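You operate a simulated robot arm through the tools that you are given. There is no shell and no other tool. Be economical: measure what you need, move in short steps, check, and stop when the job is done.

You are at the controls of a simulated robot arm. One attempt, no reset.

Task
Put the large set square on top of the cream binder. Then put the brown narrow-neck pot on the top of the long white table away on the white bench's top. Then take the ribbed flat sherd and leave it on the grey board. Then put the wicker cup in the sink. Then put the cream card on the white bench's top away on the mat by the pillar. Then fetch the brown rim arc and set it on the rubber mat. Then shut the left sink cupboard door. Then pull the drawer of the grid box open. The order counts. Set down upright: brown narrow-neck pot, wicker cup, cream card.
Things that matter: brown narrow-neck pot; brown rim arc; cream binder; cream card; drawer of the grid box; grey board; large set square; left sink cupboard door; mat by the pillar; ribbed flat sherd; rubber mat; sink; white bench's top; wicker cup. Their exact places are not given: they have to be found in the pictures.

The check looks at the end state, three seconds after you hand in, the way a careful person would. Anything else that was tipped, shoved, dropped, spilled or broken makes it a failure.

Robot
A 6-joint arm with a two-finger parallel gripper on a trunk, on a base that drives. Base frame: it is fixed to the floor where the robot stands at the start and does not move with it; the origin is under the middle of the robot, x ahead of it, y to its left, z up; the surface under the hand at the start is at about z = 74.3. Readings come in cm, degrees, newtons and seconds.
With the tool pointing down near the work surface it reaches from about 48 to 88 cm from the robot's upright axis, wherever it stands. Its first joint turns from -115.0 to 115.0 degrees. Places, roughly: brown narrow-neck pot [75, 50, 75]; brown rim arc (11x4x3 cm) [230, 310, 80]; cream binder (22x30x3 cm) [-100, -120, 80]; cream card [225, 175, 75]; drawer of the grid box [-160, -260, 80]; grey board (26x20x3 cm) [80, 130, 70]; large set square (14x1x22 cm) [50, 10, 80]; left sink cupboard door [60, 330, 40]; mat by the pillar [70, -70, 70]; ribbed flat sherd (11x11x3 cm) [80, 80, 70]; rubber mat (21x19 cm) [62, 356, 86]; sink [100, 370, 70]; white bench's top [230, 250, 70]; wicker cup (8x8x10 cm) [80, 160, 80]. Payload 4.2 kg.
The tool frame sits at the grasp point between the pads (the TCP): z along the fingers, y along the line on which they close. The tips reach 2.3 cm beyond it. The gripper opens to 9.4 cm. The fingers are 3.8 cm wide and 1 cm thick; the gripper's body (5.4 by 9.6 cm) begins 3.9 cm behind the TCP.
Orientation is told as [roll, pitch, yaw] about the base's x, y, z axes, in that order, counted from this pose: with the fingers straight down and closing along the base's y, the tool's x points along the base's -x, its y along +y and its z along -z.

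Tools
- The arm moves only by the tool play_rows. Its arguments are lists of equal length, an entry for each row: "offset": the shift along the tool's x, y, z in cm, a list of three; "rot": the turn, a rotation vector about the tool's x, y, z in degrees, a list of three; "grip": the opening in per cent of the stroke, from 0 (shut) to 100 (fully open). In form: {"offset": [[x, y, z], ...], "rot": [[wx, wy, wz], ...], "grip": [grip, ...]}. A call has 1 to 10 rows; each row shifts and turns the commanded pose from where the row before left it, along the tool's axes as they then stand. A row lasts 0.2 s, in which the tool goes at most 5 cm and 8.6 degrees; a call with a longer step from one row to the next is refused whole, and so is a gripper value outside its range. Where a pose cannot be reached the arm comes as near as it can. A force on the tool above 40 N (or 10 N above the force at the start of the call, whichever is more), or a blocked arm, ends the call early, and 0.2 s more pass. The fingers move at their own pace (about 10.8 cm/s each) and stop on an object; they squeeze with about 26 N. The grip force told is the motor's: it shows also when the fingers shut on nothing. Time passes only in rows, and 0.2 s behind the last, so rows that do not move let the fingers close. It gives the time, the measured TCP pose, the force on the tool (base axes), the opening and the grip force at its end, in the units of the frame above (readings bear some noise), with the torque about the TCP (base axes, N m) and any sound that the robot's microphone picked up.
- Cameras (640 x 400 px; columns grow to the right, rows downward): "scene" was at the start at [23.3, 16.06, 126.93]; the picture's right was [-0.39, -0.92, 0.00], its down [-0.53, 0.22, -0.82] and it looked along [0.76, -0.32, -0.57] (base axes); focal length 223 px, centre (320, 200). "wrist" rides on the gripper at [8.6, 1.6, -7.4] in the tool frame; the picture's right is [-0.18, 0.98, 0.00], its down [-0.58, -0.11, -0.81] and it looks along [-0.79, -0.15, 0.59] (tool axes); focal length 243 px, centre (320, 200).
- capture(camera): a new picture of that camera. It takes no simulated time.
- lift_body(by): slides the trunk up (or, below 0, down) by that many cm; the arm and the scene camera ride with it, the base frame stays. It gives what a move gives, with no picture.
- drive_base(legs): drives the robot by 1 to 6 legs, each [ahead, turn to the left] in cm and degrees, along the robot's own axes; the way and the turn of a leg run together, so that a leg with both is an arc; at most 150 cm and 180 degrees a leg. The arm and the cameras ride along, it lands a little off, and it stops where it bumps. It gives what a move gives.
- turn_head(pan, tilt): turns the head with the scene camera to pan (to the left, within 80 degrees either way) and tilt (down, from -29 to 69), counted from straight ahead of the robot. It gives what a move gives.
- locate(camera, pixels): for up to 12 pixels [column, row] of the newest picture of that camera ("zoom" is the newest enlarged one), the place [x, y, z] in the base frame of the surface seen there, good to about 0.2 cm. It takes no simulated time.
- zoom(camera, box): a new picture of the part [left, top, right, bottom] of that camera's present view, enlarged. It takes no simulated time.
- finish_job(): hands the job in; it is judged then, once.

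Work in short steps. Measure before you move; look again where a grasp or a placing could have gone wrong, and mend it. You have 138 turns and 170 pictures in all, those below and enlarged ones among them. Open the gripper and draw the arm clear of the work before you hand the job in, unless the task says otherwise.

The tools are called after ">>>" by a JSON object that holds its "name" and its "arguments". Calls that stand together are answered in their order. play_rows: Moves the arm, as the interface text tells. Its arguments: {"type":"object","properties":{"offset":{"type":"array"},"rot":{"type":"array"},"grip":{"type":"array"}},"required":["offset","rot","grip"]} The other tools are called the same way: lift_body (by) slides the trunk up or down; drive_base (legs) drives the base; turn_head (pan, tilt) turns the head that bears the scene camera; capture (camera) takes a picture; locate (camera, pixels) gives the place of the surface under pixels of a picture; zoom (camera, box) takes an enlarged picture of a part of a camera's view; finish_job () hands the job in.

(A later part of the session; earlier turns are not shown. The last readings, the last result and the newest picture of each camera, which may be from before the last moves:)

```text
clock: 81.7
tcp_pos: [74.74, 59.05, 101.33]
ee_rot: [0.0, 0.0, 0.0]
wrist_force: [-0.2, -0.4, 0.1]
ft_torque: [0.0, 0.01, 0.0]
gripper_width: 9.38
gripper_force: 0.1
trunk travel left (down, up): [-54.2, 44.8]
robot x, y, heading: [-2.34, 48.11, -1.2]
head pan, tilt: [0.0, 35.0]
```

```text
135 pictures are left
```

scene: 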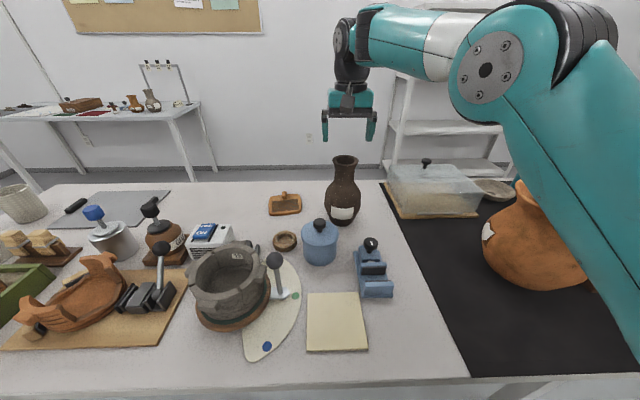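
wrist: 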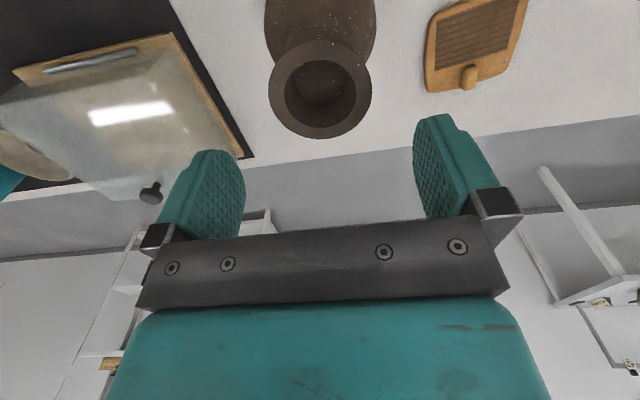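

Well centred (wrist view: rim at 320,90 between the fingers). I descend to z≈91.5 and close.

>>> {"name": "play_rows", "arguments": {"offset": [[0, 0, 3.5], [0, 0, 3.5], [0, 0, 2.8], [0, 0, 0], [0, 0, 0], [0, 0, 0], [0, 0, 0]], "rot": [[0, 0, 0], [0, 0, 0], [0, 0, 0], [0, 0, 0], [0, 0, 0], [0, 0, 0], [0, 0, 0]], "grip": [100, 100, 100, 100, 0, 0, 0]}}

>>> {"name": "play_rows", "arguments": {"offset": [[0, 0, 0], [0, 0, -2], [0, 0, -3], [0, 0, -4], [0, 0, -4], [0, 0, 0]], "rot": [[0, 0, 0], [0, 0, 0], [0, 0, 0], [0, 0, 0], [0, 0, 0], [0, 0, 0]], "grip": [0, 0, 0, 0, 0, 0]}}

>>> {"name": "capture", "arguments": {"camera": "scene"}}

```text
clock: 83.3
tcp_pos: [74.79, 58.97, 91.78]
ee_rot: [0.1, 0.0, 0.0]
wrist_force: [0.0, -0.7, 0.7]
ft_torque: [0.11, -0.03, 0.0]
gripper_width: 6.61
gripper_force: 26.5
trunk travel left (down, up): [-54.2, 44.8]
robot x, y, heading: [-2.51, 48.21, -1.7]
head pan, tilt: [0.0, 35.0]
```

```text
clock: 84.7
tcp_pos: [74.81, 58.78, 104.56]
ee_rot: [0.0, 0.1, 0.0]
wrist_force: [0.3, -0.2, -7.7]
ft_torque: [-0.01, 0.03, -0.01]
gripper_width: 6.6
gripper_force: 26.0
trunk travel left (down, up): [-54.2, 44.8]
robot x, y, heading: [-2.52, 47.99, -1.6]
head pan, tilt: [0.0, 35.0]
```

```text
134 pictures are left
```

scene: 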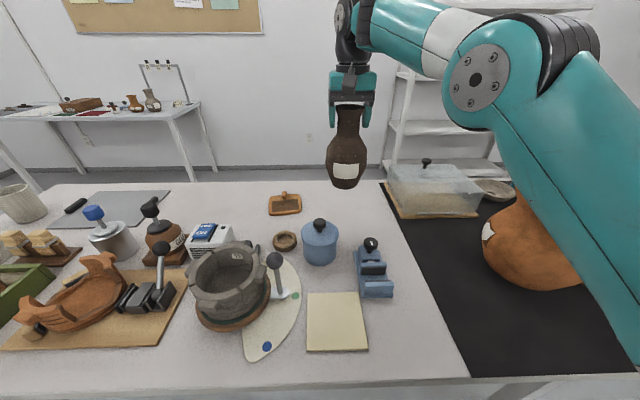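

Pot is held, hanging freely (≈7.5 N). I measure the bench and the table end for the route.

>>> {"name": "turn_head", "arguments": {"pan": 45, "tilt": 20}}

>>> {"name": "capture", "arguments": {"camera": "scene"}}

>>> {"name": "zoom", "arguments": {"camera": "scene", "box": [280, 50, 520, 200]}}

```text
clock: 85.8
tcp_pos: [74.9, 58.91, 104.55]
ee_rot: [0.1, 0.0, 0.0]
wrist_force: [0.2, -0.3, -7.2]
ft_torque: [-0.03, 0.02, 0.03]
gripper_width: 6.61
gripper_force: 25.6
trunk travel left (down, up): [-54.2, 44.8]
robot x, y, heading: [-2.54, 48.28, -1.5]
head pan, tilt: [45.0, 20.0]
```

```text
133 pictures are left
```

scene: 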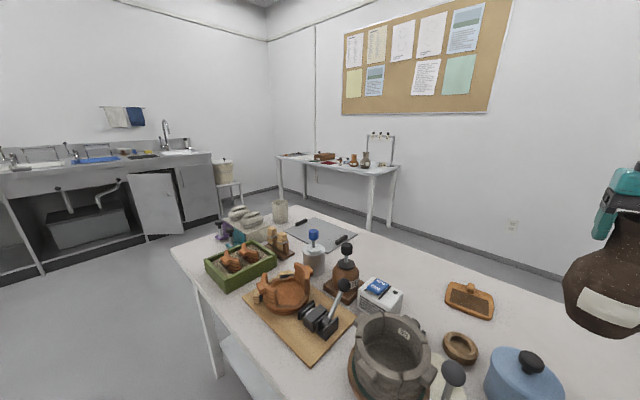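

```text
2.67 times, centred on (400, 125) of scene
```

zoom: 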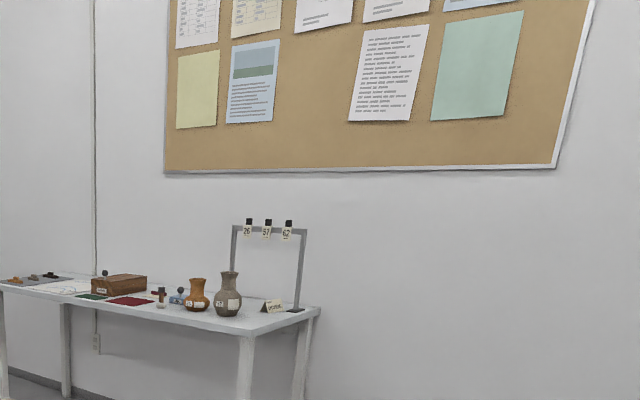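

The bench holds various items; the cream card appears at zoom (272,306). Measuring.

>>> {"name": "locate", "arguments": {"camera": "zoom", "pixels": [[272, 306], [320, 308], [240, 334], [195, 320], [160, 298], [228, 300], [232, 270], [10, 285], [100, 312], [197, 305], [245, 390], [295, 305]]}}

>>> {"name": "locate", "arguments": {"camera": "scene", "pixels": [[173, 247], [282, 200], [330, 218], [215, 340], [280, 212], [320, 232], [185, 220], [236, 200], [220, 378], [155, 205], [470, 297], [145, 235]]}}

```text
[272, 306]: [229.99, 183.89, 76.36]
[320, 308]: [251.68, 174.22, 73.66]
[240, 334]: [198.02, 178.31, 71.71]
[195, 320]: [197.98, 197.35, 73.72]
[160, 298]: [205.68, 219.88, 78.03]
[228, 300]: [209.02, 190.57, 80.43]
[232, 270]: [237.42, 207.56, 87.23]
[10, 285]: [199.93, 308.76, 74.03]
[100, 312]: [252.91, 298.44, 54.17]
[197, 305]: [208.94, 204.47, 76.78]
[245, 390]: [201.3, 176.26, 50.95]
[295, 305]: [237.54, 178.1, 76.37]
```

```text
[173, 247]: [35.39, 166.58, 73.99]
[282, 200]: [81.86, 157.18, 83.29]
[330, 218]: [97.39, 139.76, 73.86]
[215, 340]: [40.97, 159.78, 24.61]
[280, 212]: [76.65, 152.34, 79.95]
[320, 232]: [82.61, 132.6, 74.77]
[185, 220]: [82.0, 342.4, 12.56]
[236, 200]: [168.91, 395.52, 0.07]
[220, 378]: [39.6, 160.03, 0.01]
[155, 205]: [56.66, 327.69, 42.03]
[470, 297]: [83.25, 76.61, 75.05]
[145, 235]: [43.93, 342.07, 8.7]
```

Raise the trunk, tuck the arm in a bit, then drive around the table's left end to the bench.

>>> {"name": "lift_body", "arguments": {"by": 20}}

>>> {"name": "play_rows", "arguments": {"offset": [[4.4, -1.6, 0], [4.4, -1.6, 0], [4.4, -1.6, 0], [4.4, -1.6, 0], [4.4, -1.6, 0], [0, 0, 0]], "rot": [[0, 0, 0], [0, 0, 0], [0, 0, 0], [0, 0, 0], [0, 0, 0], [0, 0, 0]], "grip": [0, 0, 0, 0, 0, 0]}}

>>> {"name": "drive_base", "arguments": {"legs": [[-35, 0], [0, 91.5], [150, 0], [32, 0], [0, -90]]}}

>>> {"name": "turn_head", "arguments": {"pan": 0, "tilt": 20}}

>>> {"name": "capture", "arguments": {"camera": "scene"}}

```text
clock: 88.0
tcp_pos: [74.84, 58.87, 124.68]
ee_rot: [0.0, 0.1, 0.1]
wrist_force: [-0.3, -0.1, -7.4]
ft_torque: [0.0, 0.0, 0.0]
gripper_width: 6.61
gripper_force: 26.0
trunk travel left (down, up): [-74.2, 24.8]
robot x, y, heading: [-2.42, 48.13, -1.3]
head pan, tilt: [45.0, 20.0]
```

```text
clock: 89.4
tcp_pos: [52.72, 50.9, 124.66]
ee_rot: [0.1, 0.0, 0.0]
wrist_force: [-0.1, 0.6, -6.9]
ft_torque: [-0.01, -0.02, -0.02]
gripper_width: 6.62
gripper_force: 26.2
trunk travel left (down, up): [-74.2, 24.8]
robot x, y, heading: [-2.57, 48.46, -1.6]
head pan, tilt: [45.0, 20.0]
```

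```text
clock: 108.0
tcp_pos: [17.74, 234.89, 124.73]
ee_rot: [0.0, 0.2, 2.8]
wrist_force: [0.2, 0.6, -7.0]
ft_torque: [0.0, 0.02, 0.01]
gripper_width: 6.6
gripper_force: 25.8
trunk travel left (down, up): [-74.2, 24.8]
robot x, y, heading: [-37.69, 228.99, 1.5]
head pan, tilt: [45.0, 20.0]
```

```text
clock: 109.1
tcp_pos: [17.68, 234.91, 124.71]
ee_rot: [0.0, 0.0, 2.8]
wrist_force: [-0.3, -0.2, -7.7]
ft_torque: [0.02, -0.02, 0.02]
gripper_width: 6.59
gripper_force: 26.1
trunk travel left (down, up): [-74.2, 24.8]
robot x, y, heading: [-37.43, 229.45, 1.5]
head pan, tilt: [0.0, 20.0]
```

```text
131 pictures are left
```

scene: 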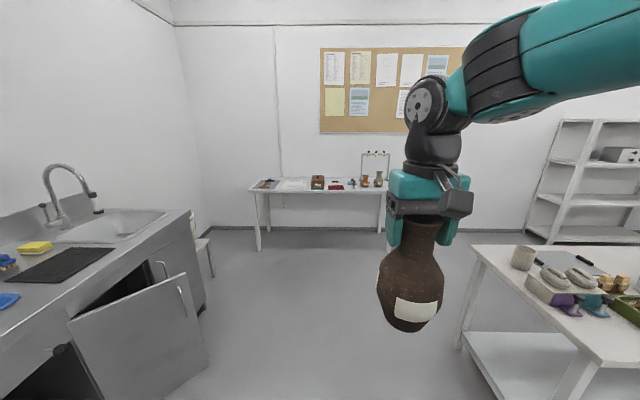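

Path to the bench is clear between the open door (left) and the table. Drive forward 150 then look.

>>> {"name": "drive_base", "arguments": {"legs": [[150, 0], [24, 0]]}}

>>> {"name": "turn_head", "arguments": {"pan": 10, "tilt": 40}}

>>> {"name": "capture", "arguments": {"camera": "scene"}}

```text
clock: 117.9
tcp_pos: [192.84, 239.2, 124.74]
ee_rot: [0.0, 0.1, 2.8]
wrist_force: [-0.3, -1.0, -7.5]
ft_torque: [0.03, 0.04, -0.01]
gripper_width: 6.59
gripper_force: 26.7
trunk travel left (down, up): [-74.2, 24.8]
robot x, y, heading: [137.74, 233.69, 0.9]
head pan, tilt: [0.0, 20.0]
```

```text
clock: 118.8
tcp_pos: [192.85, 239.05, 124.72]
ee_rot: [-0.1, 0.0, 2.8]
wrist_force: [0.3, 0.1, -7.0]
ft_torque: [0.02, 0.02, 0.01]
gripper_width: 6.6
gripper_force: 25.6
trunk travel left (down, up): [-74.2, 24.8]
robot x, y, heading: [137.7, 233.66, 1.5]
head pan, tilt: [10.0, 40.0]
```

```text
130 pictures are left
```

scene: 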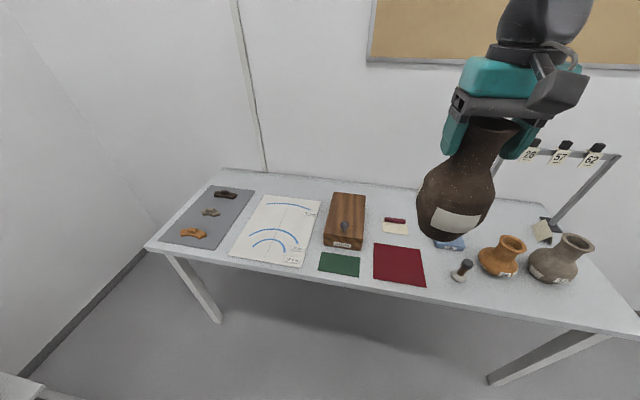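

I zoom to plan the pot's place and identify the arcs.

>>> {"name": "zoom", "arguments": {"camera": "scene", "box": [300, 160, 640, 340]}}

>>> {"name": "zoom", "arguments": {"camera": "scene", "box": [140, 160, 340, 290]}}

>>> {"name": "locate", "arguments": {"camera": "scene", "pixels": [[365, 200], [395, 200], [400, 230], [375, 245], [427, 250], [425, 285], [450, 245], [480, 265], [545, 230], [500, 275], [600, 300], [363, 225]]}}

>>> {"name": "locate", "arguments": {"camera": "scene", "pixels": [[226, 195], [210, 212], [193, 233], [181, 232], [205, 235], [570, 205], [620, 160], [495, 170], [545, 240]]}}

```text
1.88 times, centred on (470, 250) of scene
```

zoom: 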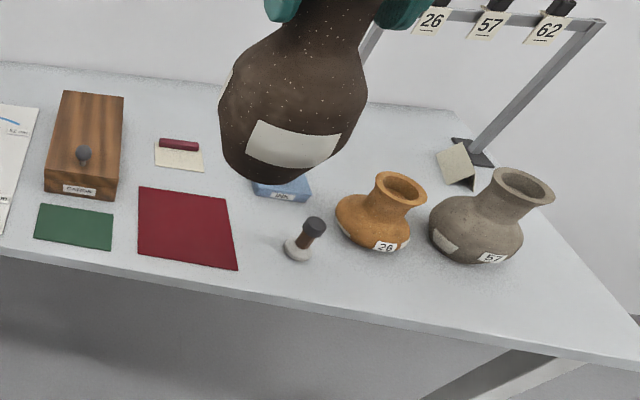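

```text
3.08 times, centred on (240, 225) of scene
```

zoom: 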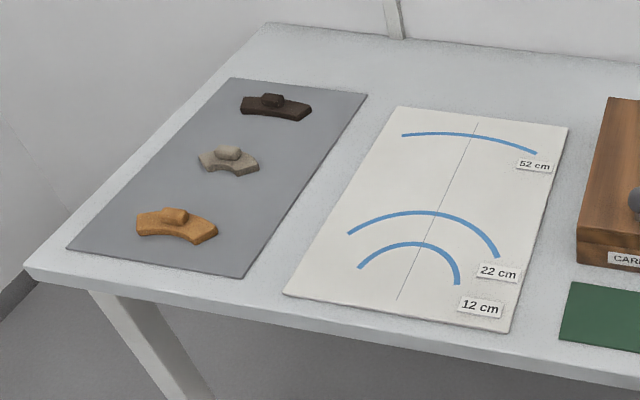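

```text
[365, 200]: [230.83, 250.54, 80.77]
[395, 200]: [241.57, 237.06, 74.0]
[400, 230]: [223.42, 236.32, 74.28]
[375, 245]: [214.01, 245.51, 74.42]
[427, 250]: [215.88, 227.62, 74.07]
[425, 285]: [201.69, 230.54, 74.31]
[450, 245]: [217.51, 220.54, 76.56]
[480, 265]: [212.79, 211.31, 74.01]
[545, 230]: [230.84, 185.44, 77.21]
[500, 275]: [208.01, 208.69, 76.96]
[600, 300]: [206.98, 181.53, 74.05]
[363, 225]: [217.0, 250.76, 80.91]
```

```text
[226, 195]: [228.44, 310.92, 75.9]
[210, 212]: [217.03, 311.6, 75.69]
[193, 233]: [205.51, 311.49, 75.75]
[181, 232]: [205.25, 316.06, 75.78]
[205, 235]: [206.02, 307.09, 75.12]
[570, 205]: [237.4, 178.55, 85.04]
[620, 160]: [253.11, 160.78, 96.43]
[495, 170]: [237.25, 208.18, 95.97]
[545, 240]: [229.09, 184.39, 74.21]
```

The dark-brown arc at (228,311) is the wanted one. For the pot I choose the free patch near (243,223); drive closer.

>>> {"name": "drive_base", "arguments": {"legs": [[20, 0]]}}

>>> {"name": "turn_head", "arguments": {"pan": 0, "tilt": 50}}

>>> {"name": "capture", "arguments": {"camera": "scene"}}

```text
clock: 120.3
tcp_pos: [212.72, 239.84, 124.74]
ee_rot: [0.0, 0.1, 3.0]
wrist_force: [1.3, 0.1, -7.8]
ft_torque: [0.01, 0.02, -0.01]
gripper_width: 6.6
gripper_force: 25.6
trunk travel left (down, up): [-74.2, 24.8]
robot x, y, heading: [157.6, 234.32, 1.3]
head pan, tilt: [10.0, 40.0]
```

```text
clock: 121.1
tcp_pos: [212.67, 239.86, 124.54]
ee_rot: [0.0, 0.1, 2.9]
wrist_force: [0.2, -0.7, -7.2]
ft_torque: [0.0, 0.01, -0.01]
gripper_width: 6.63
gripper_force: 25.7
trunk travel left (down, up): [-74.2, 24.8]
robot x, y, heading: [157.5, 234.08, 1.7]
head pan, tilt: [0.0, 50.0]
```

```text
127 pictures are left
```

scene: 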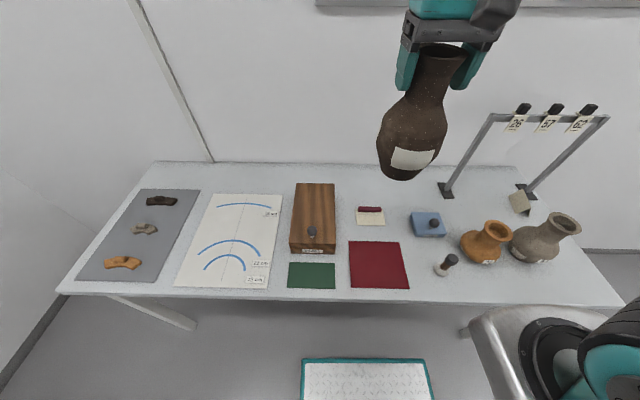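

Locating the free patch and surrounding items.

>>> {"name": "locate", "arguments": {"camera": "scene", "pixels": [[400, 192], [412, 200], [411, 215], [440, 215], [384, 212], [446, 190], [450, 200], [400, 170], [330, 190], [378, 207], [495, 120], [440, 183]]}}

```text
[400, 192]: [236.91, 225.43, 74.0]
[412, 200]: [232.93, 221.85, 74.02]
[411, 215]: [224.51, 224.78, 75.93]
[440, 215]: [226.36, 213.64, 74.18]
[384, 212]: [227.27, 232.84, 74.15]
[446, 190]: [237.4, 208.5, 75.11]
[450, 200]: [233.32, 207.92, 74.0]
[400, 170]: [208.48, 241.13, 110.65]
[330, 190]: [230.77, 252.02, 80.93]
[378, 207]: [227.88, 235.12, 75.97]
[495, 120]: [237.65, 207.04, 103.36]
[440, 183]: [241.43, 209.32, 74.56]
```

Move the pot above (238,224).

>>> {"name": "play_rows", "arguments": {"offset": [[-3.5, -2.44, 0], [-3.5, -2.44, 0], [-3.5, -2.44, 0], [-3.5, -2.44, 0], [-3.5, -2.44, 0], [-3.5, -2.44, 0], [-3.5, -2.42, 0], [0, 0, 0]], "rot": [[0, 0, 0], [0, 0, 0], [0, 0, 0], [0, 0, 0], [0, 0, 0], [0, 0, 0], [0, 0, 0], [0, 0, 0]], "grip": [0, 0, 0, 0, 0, 0, 0, 0]}}

>>> {"name": "lift_body", "arguments": {"by": -29}}

>>> {"name": "capture", "arguments": {"camera": "scene"}}

```text
clock: 122.9
tcp_pos: [237.91, 224.0, 124.72]
ee_rot: [-0.1, 0.1, 3.0]
wrist_force: [-0.4, -1.4, -7.9]
ft_torque: [0.0, 0.04, 0.0]
gripper_width: 6.6
gripper_force: 26.2
trunk travel left (down, up): [-74.2, 24.8]
robot x, y, heading: [157.86, 233.99, 1.5]
head pan, tilt: [0.0, 50.0]
```

```text
clock: 125.8
tcp_pos: [237.85, 224.1, 95.75]
ee_rot: [0.0, 0.0, 3.0]
wrist_force: [0.3, -0.6, -7.4]
ft_torque: [0.01, 0.02, -0.05]
gripper_width: 6.61
gripper_force: 26.3
trunk travel left (down, up): [-45.2, 53.8]
robot x, y, heading: [157.37, 234.17, 1.5]
head pan, tilt: [0.0, 50.0]
```

```text
126 pictures are left
```

scene: 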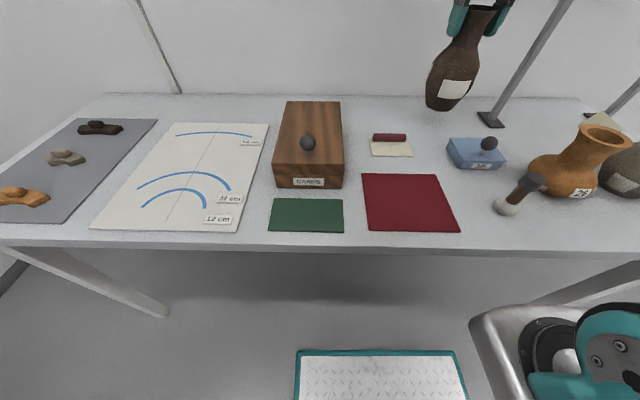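

Lower the last 4 cm gently.

>>> {"name": "play_rows", "arguments": {"offset": [[0, 0, 1.5], [0, 0, 1.2], [0, 0, 0.7], [0, 0, 0.4], [0, 0, 0.2], [0, 0, 0]], "rot": [[0, 0, 0], [0, 0, 0], [0, 0, 0], [0, 0, 0], [0, 0, 0], [0, 0, 0]], "grip": [0, 0, 0, 0, 0, 0]}}

```text
clock: 127.2
tcp_pos: [237.89, 224.14, 91.8]
ee_rot: [-0.1, 0.1, 3.1]
wrist_force: [-0.8, 0.6, -4.4]
ft_torque: [0.16, 0.03, 0.02]
gripper_width: 6.58
gripper_force: 25.6
trunk travel left (down, up): [-45.2, 53.8]
robot x, y, heading: [157.69, 234.0, 1.3]
head pan, tilt: [0.0, 50.0]
```

Partly supported (force −4.4). One tiny step more, then open and rise.

>>> {"name": "play_rows", "arguments": {"offset": [[0, 0, 0.15], [0, 0, 0], [0, 0, 0], [0, 0, 0], [0, 0, -3], [0, 0, -4], [0, 0, -4], [0, 0, -4], [0, 0, 0]], "rot": [[0, 0, 0], [0, 0, 0], [0, 0, 0], [0, 0, 0], [0, 0, 0], [0, 0, 0], [0, 0, 0], [0, 0, 0], [0, 0, 0]], "grip": [0, 0, 100, 100, 100, 100, 100, 100, 100]}}

>>> {"name": "capture", "arguments": {"camera": "scene"}}

```text
clock: 128.8
tcp_pos: [238.23, 223.9, 102.1]
ee_rot: [-0.1, -1.8, 3.0]
wrist_force: [21.2, 0.0, -33.3]
ft_torque: [-0.12, -1.47, -0.11]
gripper_width: 9.4
gripper_force: 0.0
out of reach, approached as far as the arm can: row 7, 8
trunk travel left (down, up): [-45.2, 53.8]
robot x, y, heading: [157.32, 234.05, 1.4]
head pan, tilt: [0.0, 50.0]
stopped in row 8: the force on the tool passed its limit at 178 N (the readings are from after the stop); the commanded pose is now the measured one
```

```text
125 pictures are left
```

scene: 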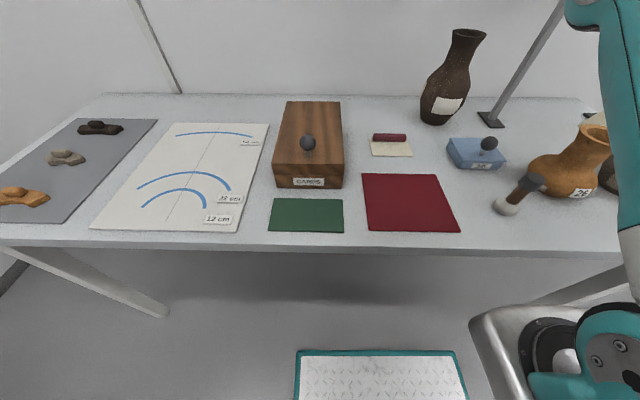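

Pot stands upright. The hand met resistance when rising; I look before moving on.

>>> {"name": "capture", "arguments": {"camera": "wrist"}}

>>> {"name": "turn_head", "arguments": {"pan": -15, "tilt": 15}}

>>> {"name": "capture", "arguments": {"camera": "scene"}}

```text
124 pictures are left
```

wrist: 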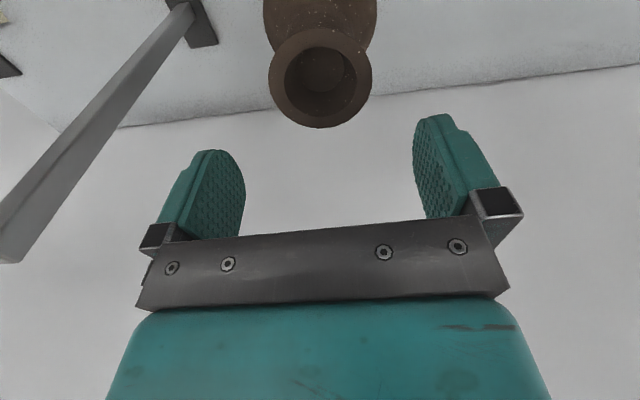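

```text
clock: 129.8
tcp_pos: [238.27, 223.98, 102.09]
ee_rot: [-0.1, -1.8, 3.0]
wrist_force: [25.6, 1.2, -45.3]
ft_torque: [-0.21, -2.33, -0.23]
gripper_width: 9.41
gripper_force: 0.0
trunk travel left (down, up): [-45.2, 53.8]
robot x, y, heading: [157.81, 234.26, 1.7]
head pan, tilt: [-15.0, 15.0]
```

```text
123 pictures are left
```

scene: 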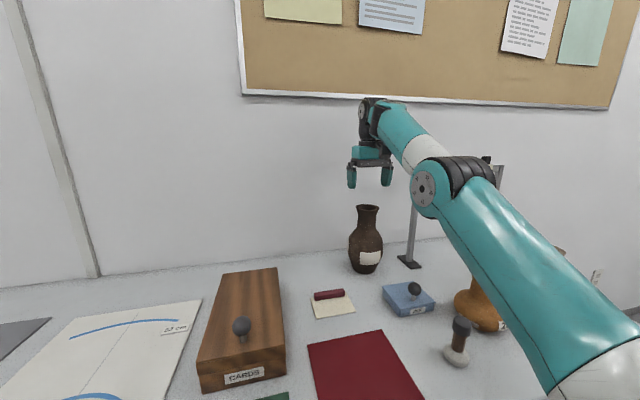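

The wrist's top touches the cork board's lower frame. I ease down 1.5 cm and draw back toward the robot.

>>> {"name": "play_rows", "arguments": {"offset": [[0, 0, 1.2], [1, 0, 0.3], [3, 0, 0], [4, 0, 0], [4, 0, 0], [4, 0, 0], [4, 0, 0]], "rot": [[0, 0, 0], [0, 0, 0], [0, 0, 0], [0, 0, 0], [0, 0, 0], [0, 0, 0], [0, 0, 0]], "grip": [100, 100, 100, 100, 100, 100, 100]}}

>>> {"name": "lift_body", "arguments": {"by": 22}}

>>> {"name": "turn_head", "arguments": {"pan": -5, "tilt": 35}}

>>> {"name": "capture", "arguments": {"camera": "scene"}}

```text
clock: 131.4
tcp_pos: [218.27, 222.9, 99.8]
ee_rot: [0.0, -1.3, 3.0]
wrist_force: [1.5, 0.3, 0.4]
ft_torque: [-0.01, 0.03, 0.03]
gripper_width: 9.39
gripper_force: 0.1
trunk travel left (down, up): [-45.2, 53.8]
robot x, y, heading: [157.87, 233.82, 1.5]
head pan, tilt: [-15.0, 15.0]
```

```text
clock: 133.8
tcp_pos: [218.32, 222.92, 121.88]
ee_rot: [-0.1, -1.6, 3.1]
wrist_force: [-0.6, 1.1, 0.7]
ft_torque: [-0.05, 0.01, 0.03]
gripper_width: 9.37
gripper_force: 0.1
trunk travel left (down, up): [-67.2, 31.8]
robot x, y, heading: [157.38, 233.93, 1.6]
head pan, tilt: [-15.0, 15.0]
```

```text
clock: 134.6
tcp_pos: [218.18, 222.84, 121.87]
ee_rot: [0.0, -1.6, 2.9]
wrist_force: [-0.6, -0.2, -0.2]
ft_torque: [-0.02, 0.01, 0.0]
gripper_width: 9.42
gripper_force: 0.1
trunk travel left (down, up): [-67.2, 31.8]
robot x, y, heading: [157.93, 234.21, 1.5]
head pan, tilt: [-5.0, 35.0]
```

```text
122 pictures are left
```

scene: 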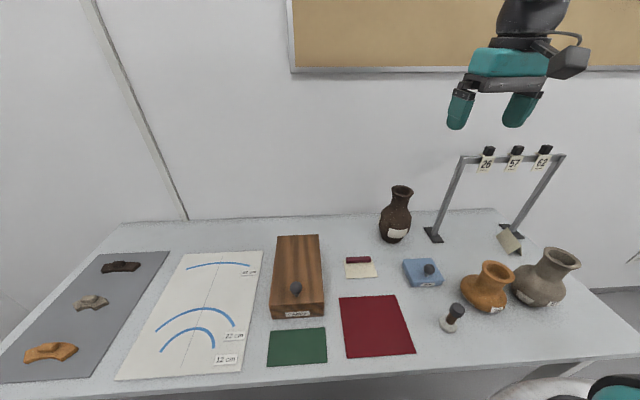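

Pot is upright on the bench. Next the sherd: I go behind the long table (x≈155, y≈103) and face −x.

>>> {"name": "drive_base", "arguments": {"legs": [[-5, 0], [0, -91.5], [131, 0], [0, -90]]}}

>>> {"name": "turn_head", "arguments": {"pan": 0, "tilt": 45}}

>>> {"name": "capture", "arguments": {"camera": "scene"}}

```text
clock: 149.3
tcp_pos: [90.69, 116.04, 121.86]
ee_rot: [-0.1, -1.6, -177.5]
wrist_force: [-0.2, 0.1, 0.4]
ft_torque: [0.04, 0.03, -0.05]
gripper_width: 9.4
gripper_force: 0.1
trunk travel left (down, up): [-67.2, 31.8]
robot x, y, heading: [151.23, 104.25, -179.1]
head pan, tilt: [-5.0, 35.0]
```

```text
clock: 150.0
tcp_pos: [90.68, 115.97, 121.92]
ee_rot: [0.0, -1.5, -177.4]
wrist_force: [-0.5, 0.3, -0.5]
ft_torque: [0.03, -0.03, 0.01]
gripper_width: 9.42
gripper_force: 0.0
trunk travel left (down, up): [-67.2, 31.8]
robot x, y, heading: [150.94, 104.62, -179.1]
head pan, tilt: [0.0, 45.0]
```

```text
121 pictures are left
```

scene: 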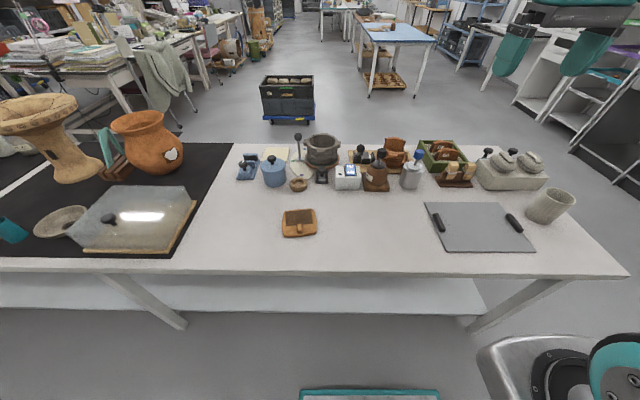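

Clear view: sherd (299,222), grey board (480,228), wicker cup (550,205). Zoom and measure.

>>> {"name": "zoom", "arguments": {"camera": "scene", "box": [250, 180, 350, 260]}}

>>> {"name": "locate", "arguments": {"camera": "zoom", "pixels": [[320, 170], [310, 250], [320, 195], [220, 250], [420, 250], [235, 190], [400, 190], [310, 280], [315, 230], [210, 300]]}}

>>> {"name": "locate", "arguments": {"camera": "scene", "pixels": [[425, 203], [500, 203], [535, 250], [446, 252], [480, 228], [437, 222], [513, 222], [549, 190], [549, 220], [530, 200], [572, 205], [620, 272]]}}

```text
5.00 times, centred on (300, 220) of scene
```

zoom: 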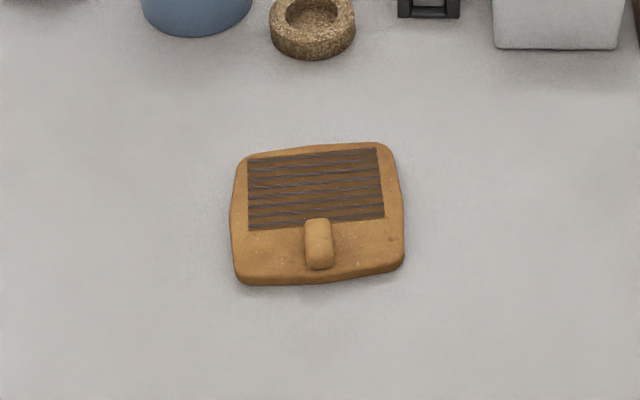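

```text
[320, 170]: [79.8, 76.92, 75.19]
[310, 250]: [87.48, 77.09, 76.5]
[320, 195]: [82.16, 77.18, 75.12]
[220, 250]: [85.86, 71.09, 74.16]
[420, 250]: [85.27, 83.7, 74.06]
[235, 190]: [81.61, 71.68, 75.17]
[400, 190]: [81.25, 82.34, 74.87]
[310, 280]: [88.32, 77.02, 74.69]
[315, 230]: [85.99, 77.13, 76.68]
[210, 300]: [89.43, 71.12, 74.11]
```

```text
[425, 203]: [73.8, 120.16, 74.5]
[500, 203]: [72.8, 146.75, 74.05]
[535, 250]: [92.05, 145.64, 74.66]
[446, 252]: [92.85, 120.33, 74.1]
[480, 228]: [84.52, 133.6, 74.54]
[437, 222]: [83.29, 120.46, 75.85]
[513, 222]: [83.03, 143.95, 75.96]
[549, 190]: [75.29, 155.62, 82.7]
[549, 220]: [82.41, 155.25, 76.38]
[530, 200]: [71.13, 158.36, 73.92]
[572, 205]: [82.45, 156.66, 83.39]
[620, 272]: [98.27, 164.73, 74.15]
```

The sherd has a lug at (86.7,77.1), z up to ~77, long along x. I'll grip that lug: square up the hand and move above it.

>>> {"name": "play_rows", "arguments": {"offset": [[-0.5, 4.86, 0], [-0.5, 4.86, 0], [-0.5, 4.86, 0], [-0.5, 4.86, 0], [-0.5, 4.86, 0], [-0.5, 4.86, 0], [-0.5, 4.86, 0], [-0.6, 4.86, 0], [0, 0, 0]], "rot": [[0, 1.6, 2], [0, 0, 0], [0, 0, 0], [0, 0, 0], [0, 0, 0], [0, 0, 0], [0, 0, 0], [0, 0, 0], [0, 0, 0]], "grip": [50, 50, 50, 50, 50, 50, 50, 50, 50]}}

>>> {"name": "lift_body", "arguments": {"by": -36}}

>>> {"name": "capture", "arguments": {"camera": "wrist"}}

>>> {"name": "capture", "arguments": {"camera": "scene"}}

```text
clock: 152.0
tcp_pos: [87.38, 77.19, 121.65]
ee_rot: [-0.1, 0.2, -179.5]
wrist_force: [0.8, 0.9, 0.2]
ft_torque: [0.01, -0.01, 0.03]
gripper_width: 4.69
gripper_force: 0.1
trunk travel left (down, up): [-67.2, 31.8]
robot x, y, heading: [151.16, 104.5, -179.1]
head pan, tilt: [0.0, 45.0]
```

```text
clock: 155.5
tcp_pos: [87.29, 77.34, 85.64]
ee_rot: [-0.1, 0.1, -179.5]
wrist_force: [0.3, 0.1, 0.2]
ft_torque: [-0.01, -0.01, 0.01]
gripper_width: 4.7
gripper_force: 0.1
trunk travel left (down, up): [-31.2, 67.8]
robot x, y, heading: [151.25, 104.17, -179.0]
head pan, tilt: [0.0, 45.0]
```

```text
119 pictures are left
```

wrist: 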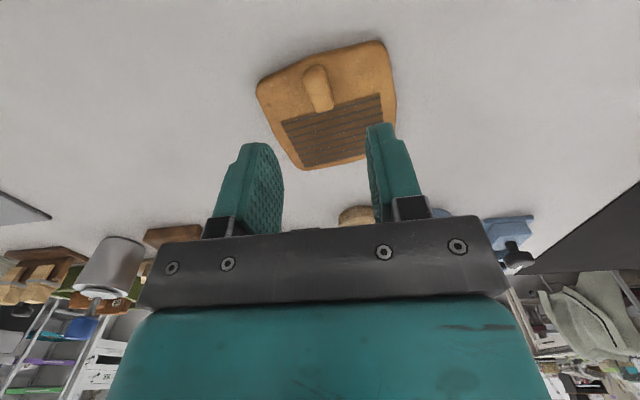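

```text
118 pictures are left
```

scene: 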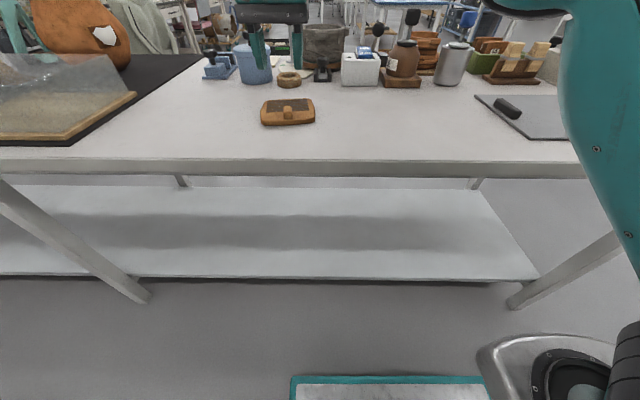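

Measuring the lug in the wrist view.

>>> {"name": "locate", "arguments": {"camera": "wrist", "pixels": [[316, 70], [318, 88], [322, 105], [309, 90], [328, 88], [280, 85], [370, 70]]}}

>>> {"name": "zoom", "arguments": {"camera": "wrist", "box": [240, 30, 420, 180]}}

```text
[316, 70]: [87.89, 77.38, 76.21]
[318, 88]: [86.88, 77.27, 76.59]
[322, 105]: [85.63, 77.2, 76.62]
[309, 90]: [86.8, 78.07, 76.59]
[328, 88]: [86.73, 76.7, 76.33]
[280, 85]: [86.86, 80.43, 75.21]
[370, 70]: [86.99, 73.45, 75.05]
```

```text
2.67 times, centred on (330, 105) of wrist
```

zoom: 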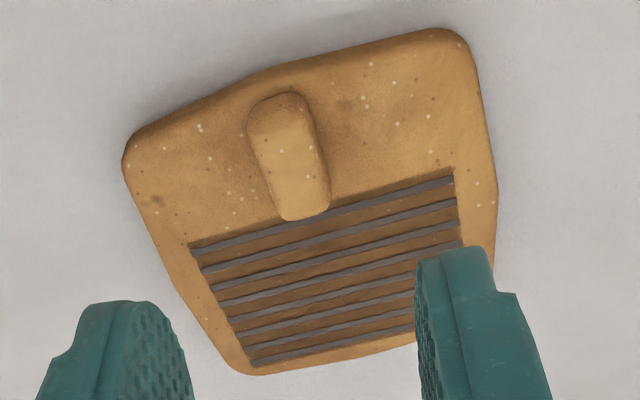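

Lug centre (86.7,77.3). Descend to z≈77.7, close, and lift.

>>> {"name": "play_rows", "arguments": {"offset": [[-0.6, 0, 3], [0, 0, 3], [0, 0, 1.9], [0, 0, 0], [0, 0, 0], [0, 0, 0], [0, 0, 0]], "rot": [[0, 0, 0], [0, 0, 0], [0, 0, 0], [0, 0, 0], [0, 0, 0], [0, 0, 0], [0, 0, 0]], "grip": [50, 50, 50, 50, 0, 0, 0]}}

>>> {"name": "play_rows", "arguments": {"offset": [[0, 0, 0], [0, 0, -1], [0, 0, -3], [0, 0, -3], [0, 0, -3], [0, 0, 0]], "rot": [[0, 0, 0], [0, 0, 0], [0, 0, 0], [0, 0, 0], [0, 0, 0], [0, 0, 0]], "grip": [0, 0, 0, 0, 0, 0]}}

>>> {"name": "capture", "arguments": {"camera": "wrist"}}

```text
clock: 157.1
tcp_pos: [86.82, 77.36, 77.8]
ee_rot: [-0.1, 0.1, -179.5]
wrist_force: [-0.1, 0.4, 0.7]
ft_torque: [0.01, 0.19, -0.07]
gripper_width: 1.66
gripper_force: 26.2
trunk travel left (down, up): [-31.2, 67.8]
robot x, y, heading: [151.23, 104.19, -179.0]
head pan, tilt: [0.0, 45.0]
```

```text
clock: 158.5
tcp_pos: [86.91, 77.24, 87.85]
ee_rot: [-0.1, 0.0, -179.4]
wrist_force: [0.3, -0.9, -2.5]
ft_torque: [-0.02, -0.05, 0.0]
gripper_width: 1.63
gripper_force: 26.2
trunk travel left (down, up): [-31.2, 67.8]
robot x, y, heading: [151.64, 104.11, -178.9]
head pan, tilt: [0.0, 45.0]
```

```text
116 pictures are left
```

wrist: 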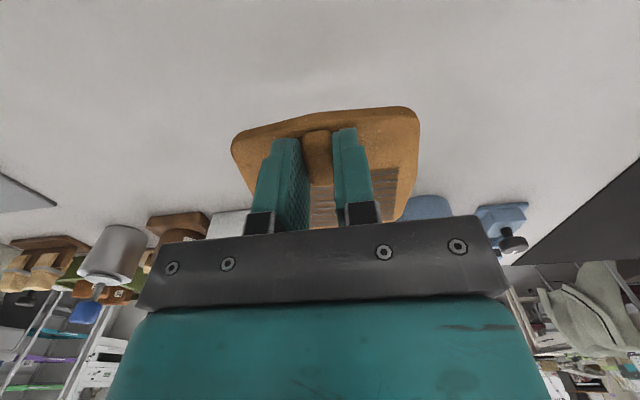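

Sherd lifted. I carry it +55 cm in y over the grey board centre (TCP 87.3,132.5).

>>> {"name": "play_rows", "arguments": {"offset": [[0, -4.6, 0], [0, -4.6, 0], [0, -4.6, 0], [0, -4.6, 0], [0, -4.6, 0], [0, -4.6, 0], [0, -4.6, 0], [0, -4.6, 0], [0, -4.6, 0], [0, -4.6, 0]], "rot": [[0, 0, 0], [0, 0, 0], [0, 0, 0], [0, 0, 0], [0, 0, 0], [0, 0, 0], [0, 0, 0], [0, 0, 0], [0, 0, 0], [0, 0, 0]], "grip": [0, 0, 0, 0, 0, 0, 0, 0, 0, 0]}}

>>> {"name": "play_rows", "arguments": {"offset": [[0, -4.6, 0], [0, -4.6, 0], [0, 0, 0]], "rot": [[0, 0, 0], [0, 0, 0], [0, 0, 0]], "grip": [0, 0, 0]}}

>>> {"name": "capture", "arguments": {"camera": "wrist"}}

```text
clock: 160.7
tcp_pos: [86.28, 123.49, 87.95]
ee_rot: [-0.2, 0.1, -179.5]
wrist_force: [-0.2, 0.0, -0.8]
ft_torque: [0.05, -0.07, -0.02]
gripper_width: 1.63
gripper_force: 26.4
trunk travel left (down, up): [-31.2, 67.8]
robot x, y, heading: [151.37, 104.4, -179.1]
head pan, tilt: [0.0, 45.0]
```

```text
clock: 161.5
tcp_pos: [86.37, 132.77, 87.76]
ee_rot: [-0.1, 0.1, -179.5]
wrist_force: [0.3, 0.4, -1.0]
ft_torque: [0.01, -0.06, -0.03]
gripper_width: 1.65
gripper_force: 25.8
trunk travel left (down, up): [-31.2, 67.8]
robot x, y, heading: [151.18, 104.31, -179.0]
head pan, tilt: [0.0, 45.0]
```

```text
115 pictures are left
```

wrist: 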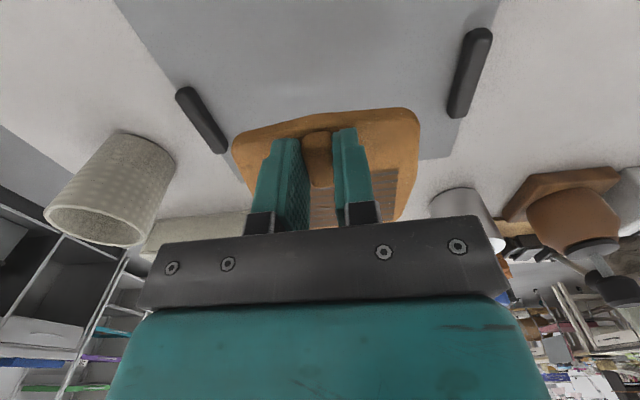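

Centred between the board's handles. Lower 9.4 cm, release and rise.

>>> {"name": "play_rows", "arguments": {"offset": [[0.6, 0, 4], [0, 0, 3.5], [0, 0, 1.3], [0, 0, 0.5], [0, 0, 0.2], [0, 0, 0]], "rot": [[0, 0, 0], [0, 0, 0], [0, 0, 0], [0, 0, 0], [0, 0, 0], [0, 0, 0]], "grip": [0, 0, 0, 0, 0, 0]}}

>>> {"name": "play_rows", "arguments": {"offset": [[0, 0, 0], [0, 0, 0], [0, 0, -2], [0, 0, -4], [0, 0, -4], [0, 0, -4], [0, 0, 0]], "rot": [[0, 0, 0], [0, 0, 0], [0, 0, 0], [0, 0, 0], [0, 0, 0], [0, 0, 0], [0, 0, 0]], "grip": [50, 50, 50, 50, 50, 50, 50]}}

>>> {"name": "capture", "arguments": {"camera": "wrist"}}

```text
clock: 162.9
tcp_pos: [86.87, 132.55, 78.58]
ee_rot: [-0.1, 0.1, -179.5]
wrist_force: [-0.2, -0.3, -0.7]
ft_torque: [0.0, -0.04, 0.01]
gripper_width: 1.61
gripper_force: 26.0
trunk travel left (down, up): [-31.2, 67.8]
robot x, y, heading: [151.27, 104.16, -178.9]
head pan, tilt: [0.0, 45.0]
```

```text
clock: 164.5
tcp_pos: [86.85, 132.36, 92.38]
ee_rot: [-0.1, 0.1, -179.4]
wrist_force: [0.0, 0.6, 0.0]
ft_torque: [-0.02, -0.03, -0.04]
gripper_width: 4.69
gripper_force: 0.0
trunk travel left (down, up): [-31.2, 67.8]
robot x, y, heading: [151.09, 103.95, -178.8]
head pan, tilt: [0.0, 45.0]
```

```text
114 pictures are left
```

wrist: 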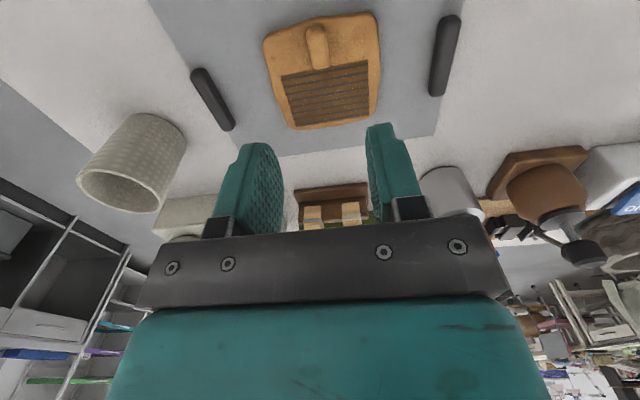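

Sherd lies flat on the grey board. Now go to the table's left end (80,228), facing −y, for the wicker cup.

>>> {"name": "lift_body", "arguments": {"by": 28}}

>>> {"name": "play_rows", "arguments": {"offset": [[2.5, 4, 0], [2.5, 4, 0], [2.5, 4, 0], [2, 4, 0], [0, 4, 0], [0, 4, 0], [0, 4, 0], [0, 0, 0]], "rot": [[0, 0, 0], [0, 0, 0], [0, 0, 0], [0, 0, 0], [0, 0, 0], [0, 0, 0], [0, 0, 0], [0, 0, 0]], "grip": [100, 100, 100, 100, 100, 100, 100, 100]}}

>>> {"name": "drive_base", "arguments": {"legs": [[0, -91], [124, 0], [0, 90], [71, 0], [0, 90]]}}

>>> {"name": "turn_head", "arguments": {"pan": 0, "tilt": 45}}

>>> {"name": "capture", "arguments": {"camera": "scene"}}

```text
clock: 167.4
tcp_pos: [86.8, 132.29, 120.27]
ee_rot: [-0.1, 0.1, -179.5]
wrist_force: [-0.7, -0.8, 0.0]
ft_torque: [-0.03, 0.02, 0.02]
gripper_width: 4.67
gripper_force: 0.1
trunk travel left (down, up): [-59.2, 39.8]
robot x, y, heading: [151.43, 104.15, -178.9]
head pan, tilt: [0.0, 45.0]
```

```text
clock: 169.2
tcp_pos: [96.58, 104.32, 120.25]
ee_rot: [-0.2, 0.1, -179.4]
wrist_force: [1.0, -0.4, -0.3]
ft_torque: [-0.03, -0.04, 0.01]
gripper_width: 9.39
gripper_force: 0.0
trunk travel left (down, up): [-59.2, 39.8]
robot x, y, heading: [151.44, 104.13, -179.1]
head pan, tilt: [0.0, 45.0]
```

```text
clock: 190.4
tcp_pos: [79.8, 175.82, 120.11]
ee_rot: [-0.1, 0.1, -94.1]
wrist_force: [-0.1, -0.7, 0.7]
ft_torque: [0.02, 0.02, -0.01]
gripper_width: 9.41
gripper_force: 0.0
trunk travel left (down, up): [-59.2, 39.8]
robot x, y, heading: [84.04, 230.42, -93.6]
head pan, tilt: [0.0, 45.0]
```

```text
clock: 191.0
tcp_pos: [79.82, 175.82, 120.2]
ee_rot: [-0.1, 0.1, -94.1]
wrist_force: [-0.2, -0.4, -0.5]
ft_torque: [0.0, -0.02, 0.01]
gripper_width: 9.41
gripper_force: 0.1
trunk travel left (down, up): [-59.2, 39.8]
robot x, y, heading: [84.24, 230.88, -93.8]
head pan, tilt: [0.0, 45.0]
```

```text
113 pictures are left
```

scene: 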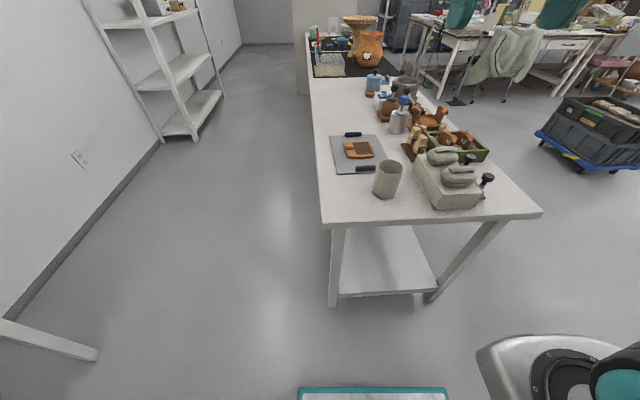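

The cup is at (387,180). Zoom and measure.

>>> {"name": "zoom", "arguments": {"camera": "scene", "box": [340, 135, 450, 215]}}

>>> {"name": "locate", "arguments": {"camera": "zoom", "pixels": [[275, 145], [290, 190], [210, 160], [365, 165], [275, 335], [195, 310], [325, 330], [280, 240], [430, 300], [420, 180]]}}

>>> {"name": "locate", "arguments": {"camera": "scene", "pixels": [[325, 225], [540, 212], [430, 216]]}}

```text
5.00 times, centred on (395, 175) of scene
```

zoom: 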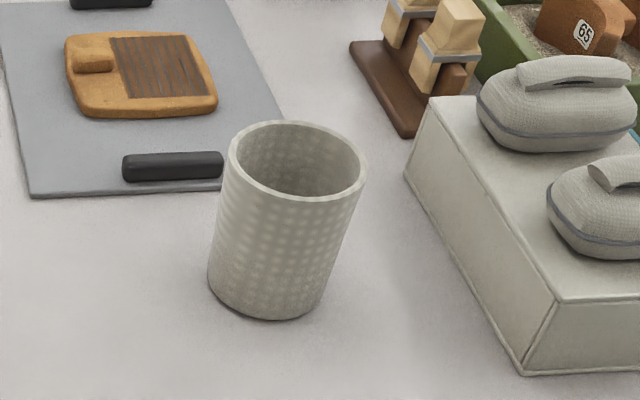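

```text
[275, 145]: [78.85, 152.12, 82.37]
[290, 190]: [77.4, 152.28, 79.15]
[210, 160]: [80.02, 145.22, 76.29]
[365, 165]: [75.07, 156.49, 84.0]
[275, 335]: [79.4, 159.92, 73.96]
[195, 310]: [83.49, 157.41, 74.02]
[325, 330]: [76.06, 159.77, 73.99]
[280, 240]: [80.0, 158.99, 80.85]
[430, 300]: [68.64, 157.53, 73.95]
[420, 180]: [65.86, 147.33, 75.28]
```

```text
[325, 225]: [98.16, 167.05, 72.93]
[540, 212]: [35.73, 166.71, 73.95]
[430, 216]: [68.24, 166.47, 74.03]
```

Precise rim points.

>>> {"name": "locate", "arguments": {"camera": "zoom", "pixels": [[283, 124], [231, 163], [297, 198], [363, 163], [250, 188], [340, 188], [330, 134], [240, 136]]}}

```text
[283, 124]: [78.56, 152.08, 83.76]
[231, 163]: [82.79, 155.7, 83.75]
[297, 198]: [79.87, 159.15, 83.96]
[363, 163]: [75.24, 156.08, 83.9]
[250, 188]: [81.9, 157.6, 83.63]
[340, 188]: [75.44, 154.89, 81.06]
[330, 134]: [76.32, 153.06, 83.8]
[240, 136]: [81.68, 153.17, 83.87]
```

Rim centre (79.0,155.6), Ø≈7.7, top z 83.9. I move above and lower.

>>> {"name": "play_rows", "arguments": {"offset": [[-4.04, 0.13, 0], [-4.04, 0.13, 0], [-4.04, 0.13, 0], [-4.04, 0.13, 0], [-4.04, 0.13, 0], [0, 0, 0]], "rot": [[0, 0, 0], [0, 0, 0], [0, 0, 0], [0, 0, 0], [0, 0, 0], [0, 0, 0]], "grip": [100, 100, 100, 100, 100, 100]}}

>>> {"name": "lift_body", "arguments": {"by": -31}}

>>> {"name": "capture", "arguments": {"camera": "wrist"}}

```text
clock: 192.4
tcp_pos: [78.92, 155.6, 119.98]
ee_rot: [-0.1, 0.2, -94.0]
wrist_force: [0.3, -0.5, 0.5]
ft_torque: [-0.03, -0.01, 0.02]
gripper_width: 9.41
gripper_force: 0.2
trunk travel left (down, up): [-59.2, 39.8]
robot x, y, heading: [84.37, 230.17, -93.4]
head pan, tilt: [0.0, 45.0]
```

```text
clock: 195.5
tcp_pos: [79.09, 155.68, 89.08]
ee_rot: [-0.1, 0.1, -93.9]
wrist_force: [1.6, -0.2, 0.4]
ft_torque: [0.03, 0.02, -0.02]
gripper_width: 9.43
gripper_force: 0.0
trunk travel left (down, up): [-28.2, 70.8]
robot x, y, heading: [84.07, 230.21, -93.8]
head pan, tilt: [0.0, 45.0]
```

```text
111 pictures are left
```

wrist: 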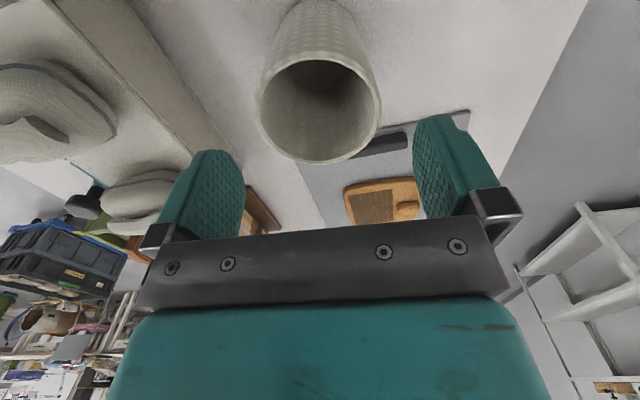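

Centred. Descend to z≈81, close and lift.

>>> {"name": "play_rows", "arguments": {"offset": [[0, 0, 3], [0, 0, 3], [0, 0, 2], [0, 0, 0], [0, 0, 0], [0, 0, 0], [0, 0, 0], [0, 0, -2], [0, 0, -4], [0, 0, 0]], "rot": [[0, 0, 0], [0, 0, 0], [0, 0, 0], [0, 0, 0], [0, 0, 0], [0, 0, 0], [0, 0, 0], [0, 0, 0], [0, 0, 0], [0, 0, 0]], "grip": [100, 100, 100, 100, 30, 30, 30, 30, 30, 30]}}

>>> {"name": "capture", "arguments": {"camera": "wrist"}}

```text
clock: 197.7
tcp_pos: [79.16, 155.79, 87.05]
ee_rot: [-0.1, 0.1, -94.0]
wrist_force: [-0.4, 0.2, -1.0]
ft_torque: [-0.02, -0.02, 0.02]
gripper_width: 7.5
gripper_force: 25.7
trunk travel left (down, up): [-28.2, 70.8]
robot x, y, heading: [84.13, 230.23, -93.6]
head pan, tilt: [0.0, 45.0]
```

```text
110 pictures are left
```

wrist: 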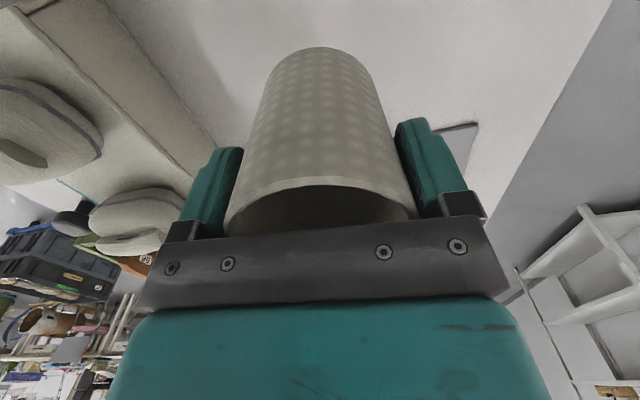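

Cup held. Raise, tuck, and turn toward the sink.

>>> {"name": "lift_body", "arguments": {"by": 36}}

>>> {"name": "play_rows", "arguments": {"offset": [[4, 0, 0], [4, 0, 0], [4, 0, 0], [4, 0, 0], [4, 0, 0], [0, 0, 0]], "rot": [[0, 0, 0], [0, 0, 0], [0, 0, 0], [0, 0, 0], [0, 0, 0], [0, 0, 0]], "grip": [30, 30, 30, 30, 30, 30]}}

>>> {"name": "drive_base", "arguments": {"legs": [[0, 92], [0, 92]]}}

>>> {"name": "turn_head", "arguments": {"pan": 0, "tilt": 40}}

>>> {"name": "capture", "arguments": {"camera": "scene"}}

```text
clock: 201.2
tcp_pos: [79.05, 155.69, 123.04]
ee_rot: [-0.1, 0.0, -93.9]
wrist_force: [-0.5, 0.5, -1.6]
ft_torque: [0.01, 0.01, -0.01]
gripper_width: 7.54
gripper_force: 25.9
trunk travel left (down, up): [-64.2, 34.8]
robot x, y, heading: [84.34, 230.51, -93.7]
head pan, tilt: [0.0, 45.0]
```

```text
clock: 202.6
tcp_pos: [80.17, 175.49, 123.22]
ee_rot: [-0.1, 0.1, -94.0]
wrist_force: [0.6, 0.1, -1.8]
ft_torque: [0.0, -0.04, 0.04]
gripper_width: 7.52
gripper_force: 25.3
trunk travel left (down, up): [-64.2, 34.8]
robot x, y, heading: [83.97, 230.61, -93.5]
head pan, tilt: [0.0, 45.0]
```

```text
clock: 210.8
tcp_pos: [85.5, 285.39, 123.28]
ee_rot: [-0.1, 0.2, 88.7]
wrist_force: [0.3, 0.4, -0.8]
ft_torque: [-0.02, 0.0, 0.03]
gripper_width: 7.51
gripper_force: 25.9
trunk travel left (down, up): [-64.2, 34.8]
robot x, y, heading: [84.36, 230.45, 89.2]
head pan, tilt: [0.0, 45.0]
```

```text
clock: 211.4
tcp_pos: [85.45, 285.36, 123.18]
ee_rot: [-0.2, 0.2, 88.6]
wrist_force: [-0.5, 0.4, -0.7]
ft_torque: [-0.01, 0.02, 0.02]
gripper_width: 7.52
gripper_force: 26.0
trunk travel left (down, up): [-64.2, 34.8]
robot x, y, heading: [83.99, 230.49, 89.2]
head pan, tilt: [0.0, 40.0]
```

```text
109 pictures are left
```

scene: 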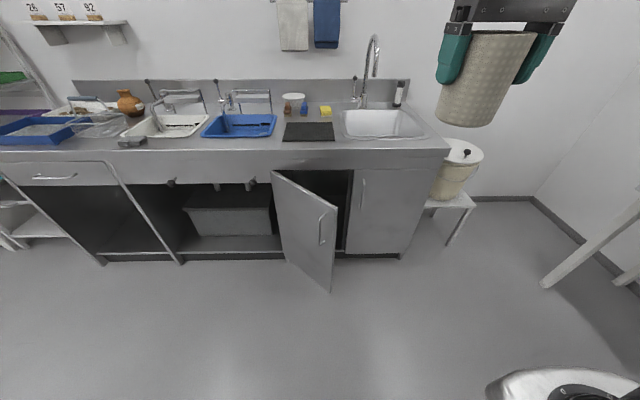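

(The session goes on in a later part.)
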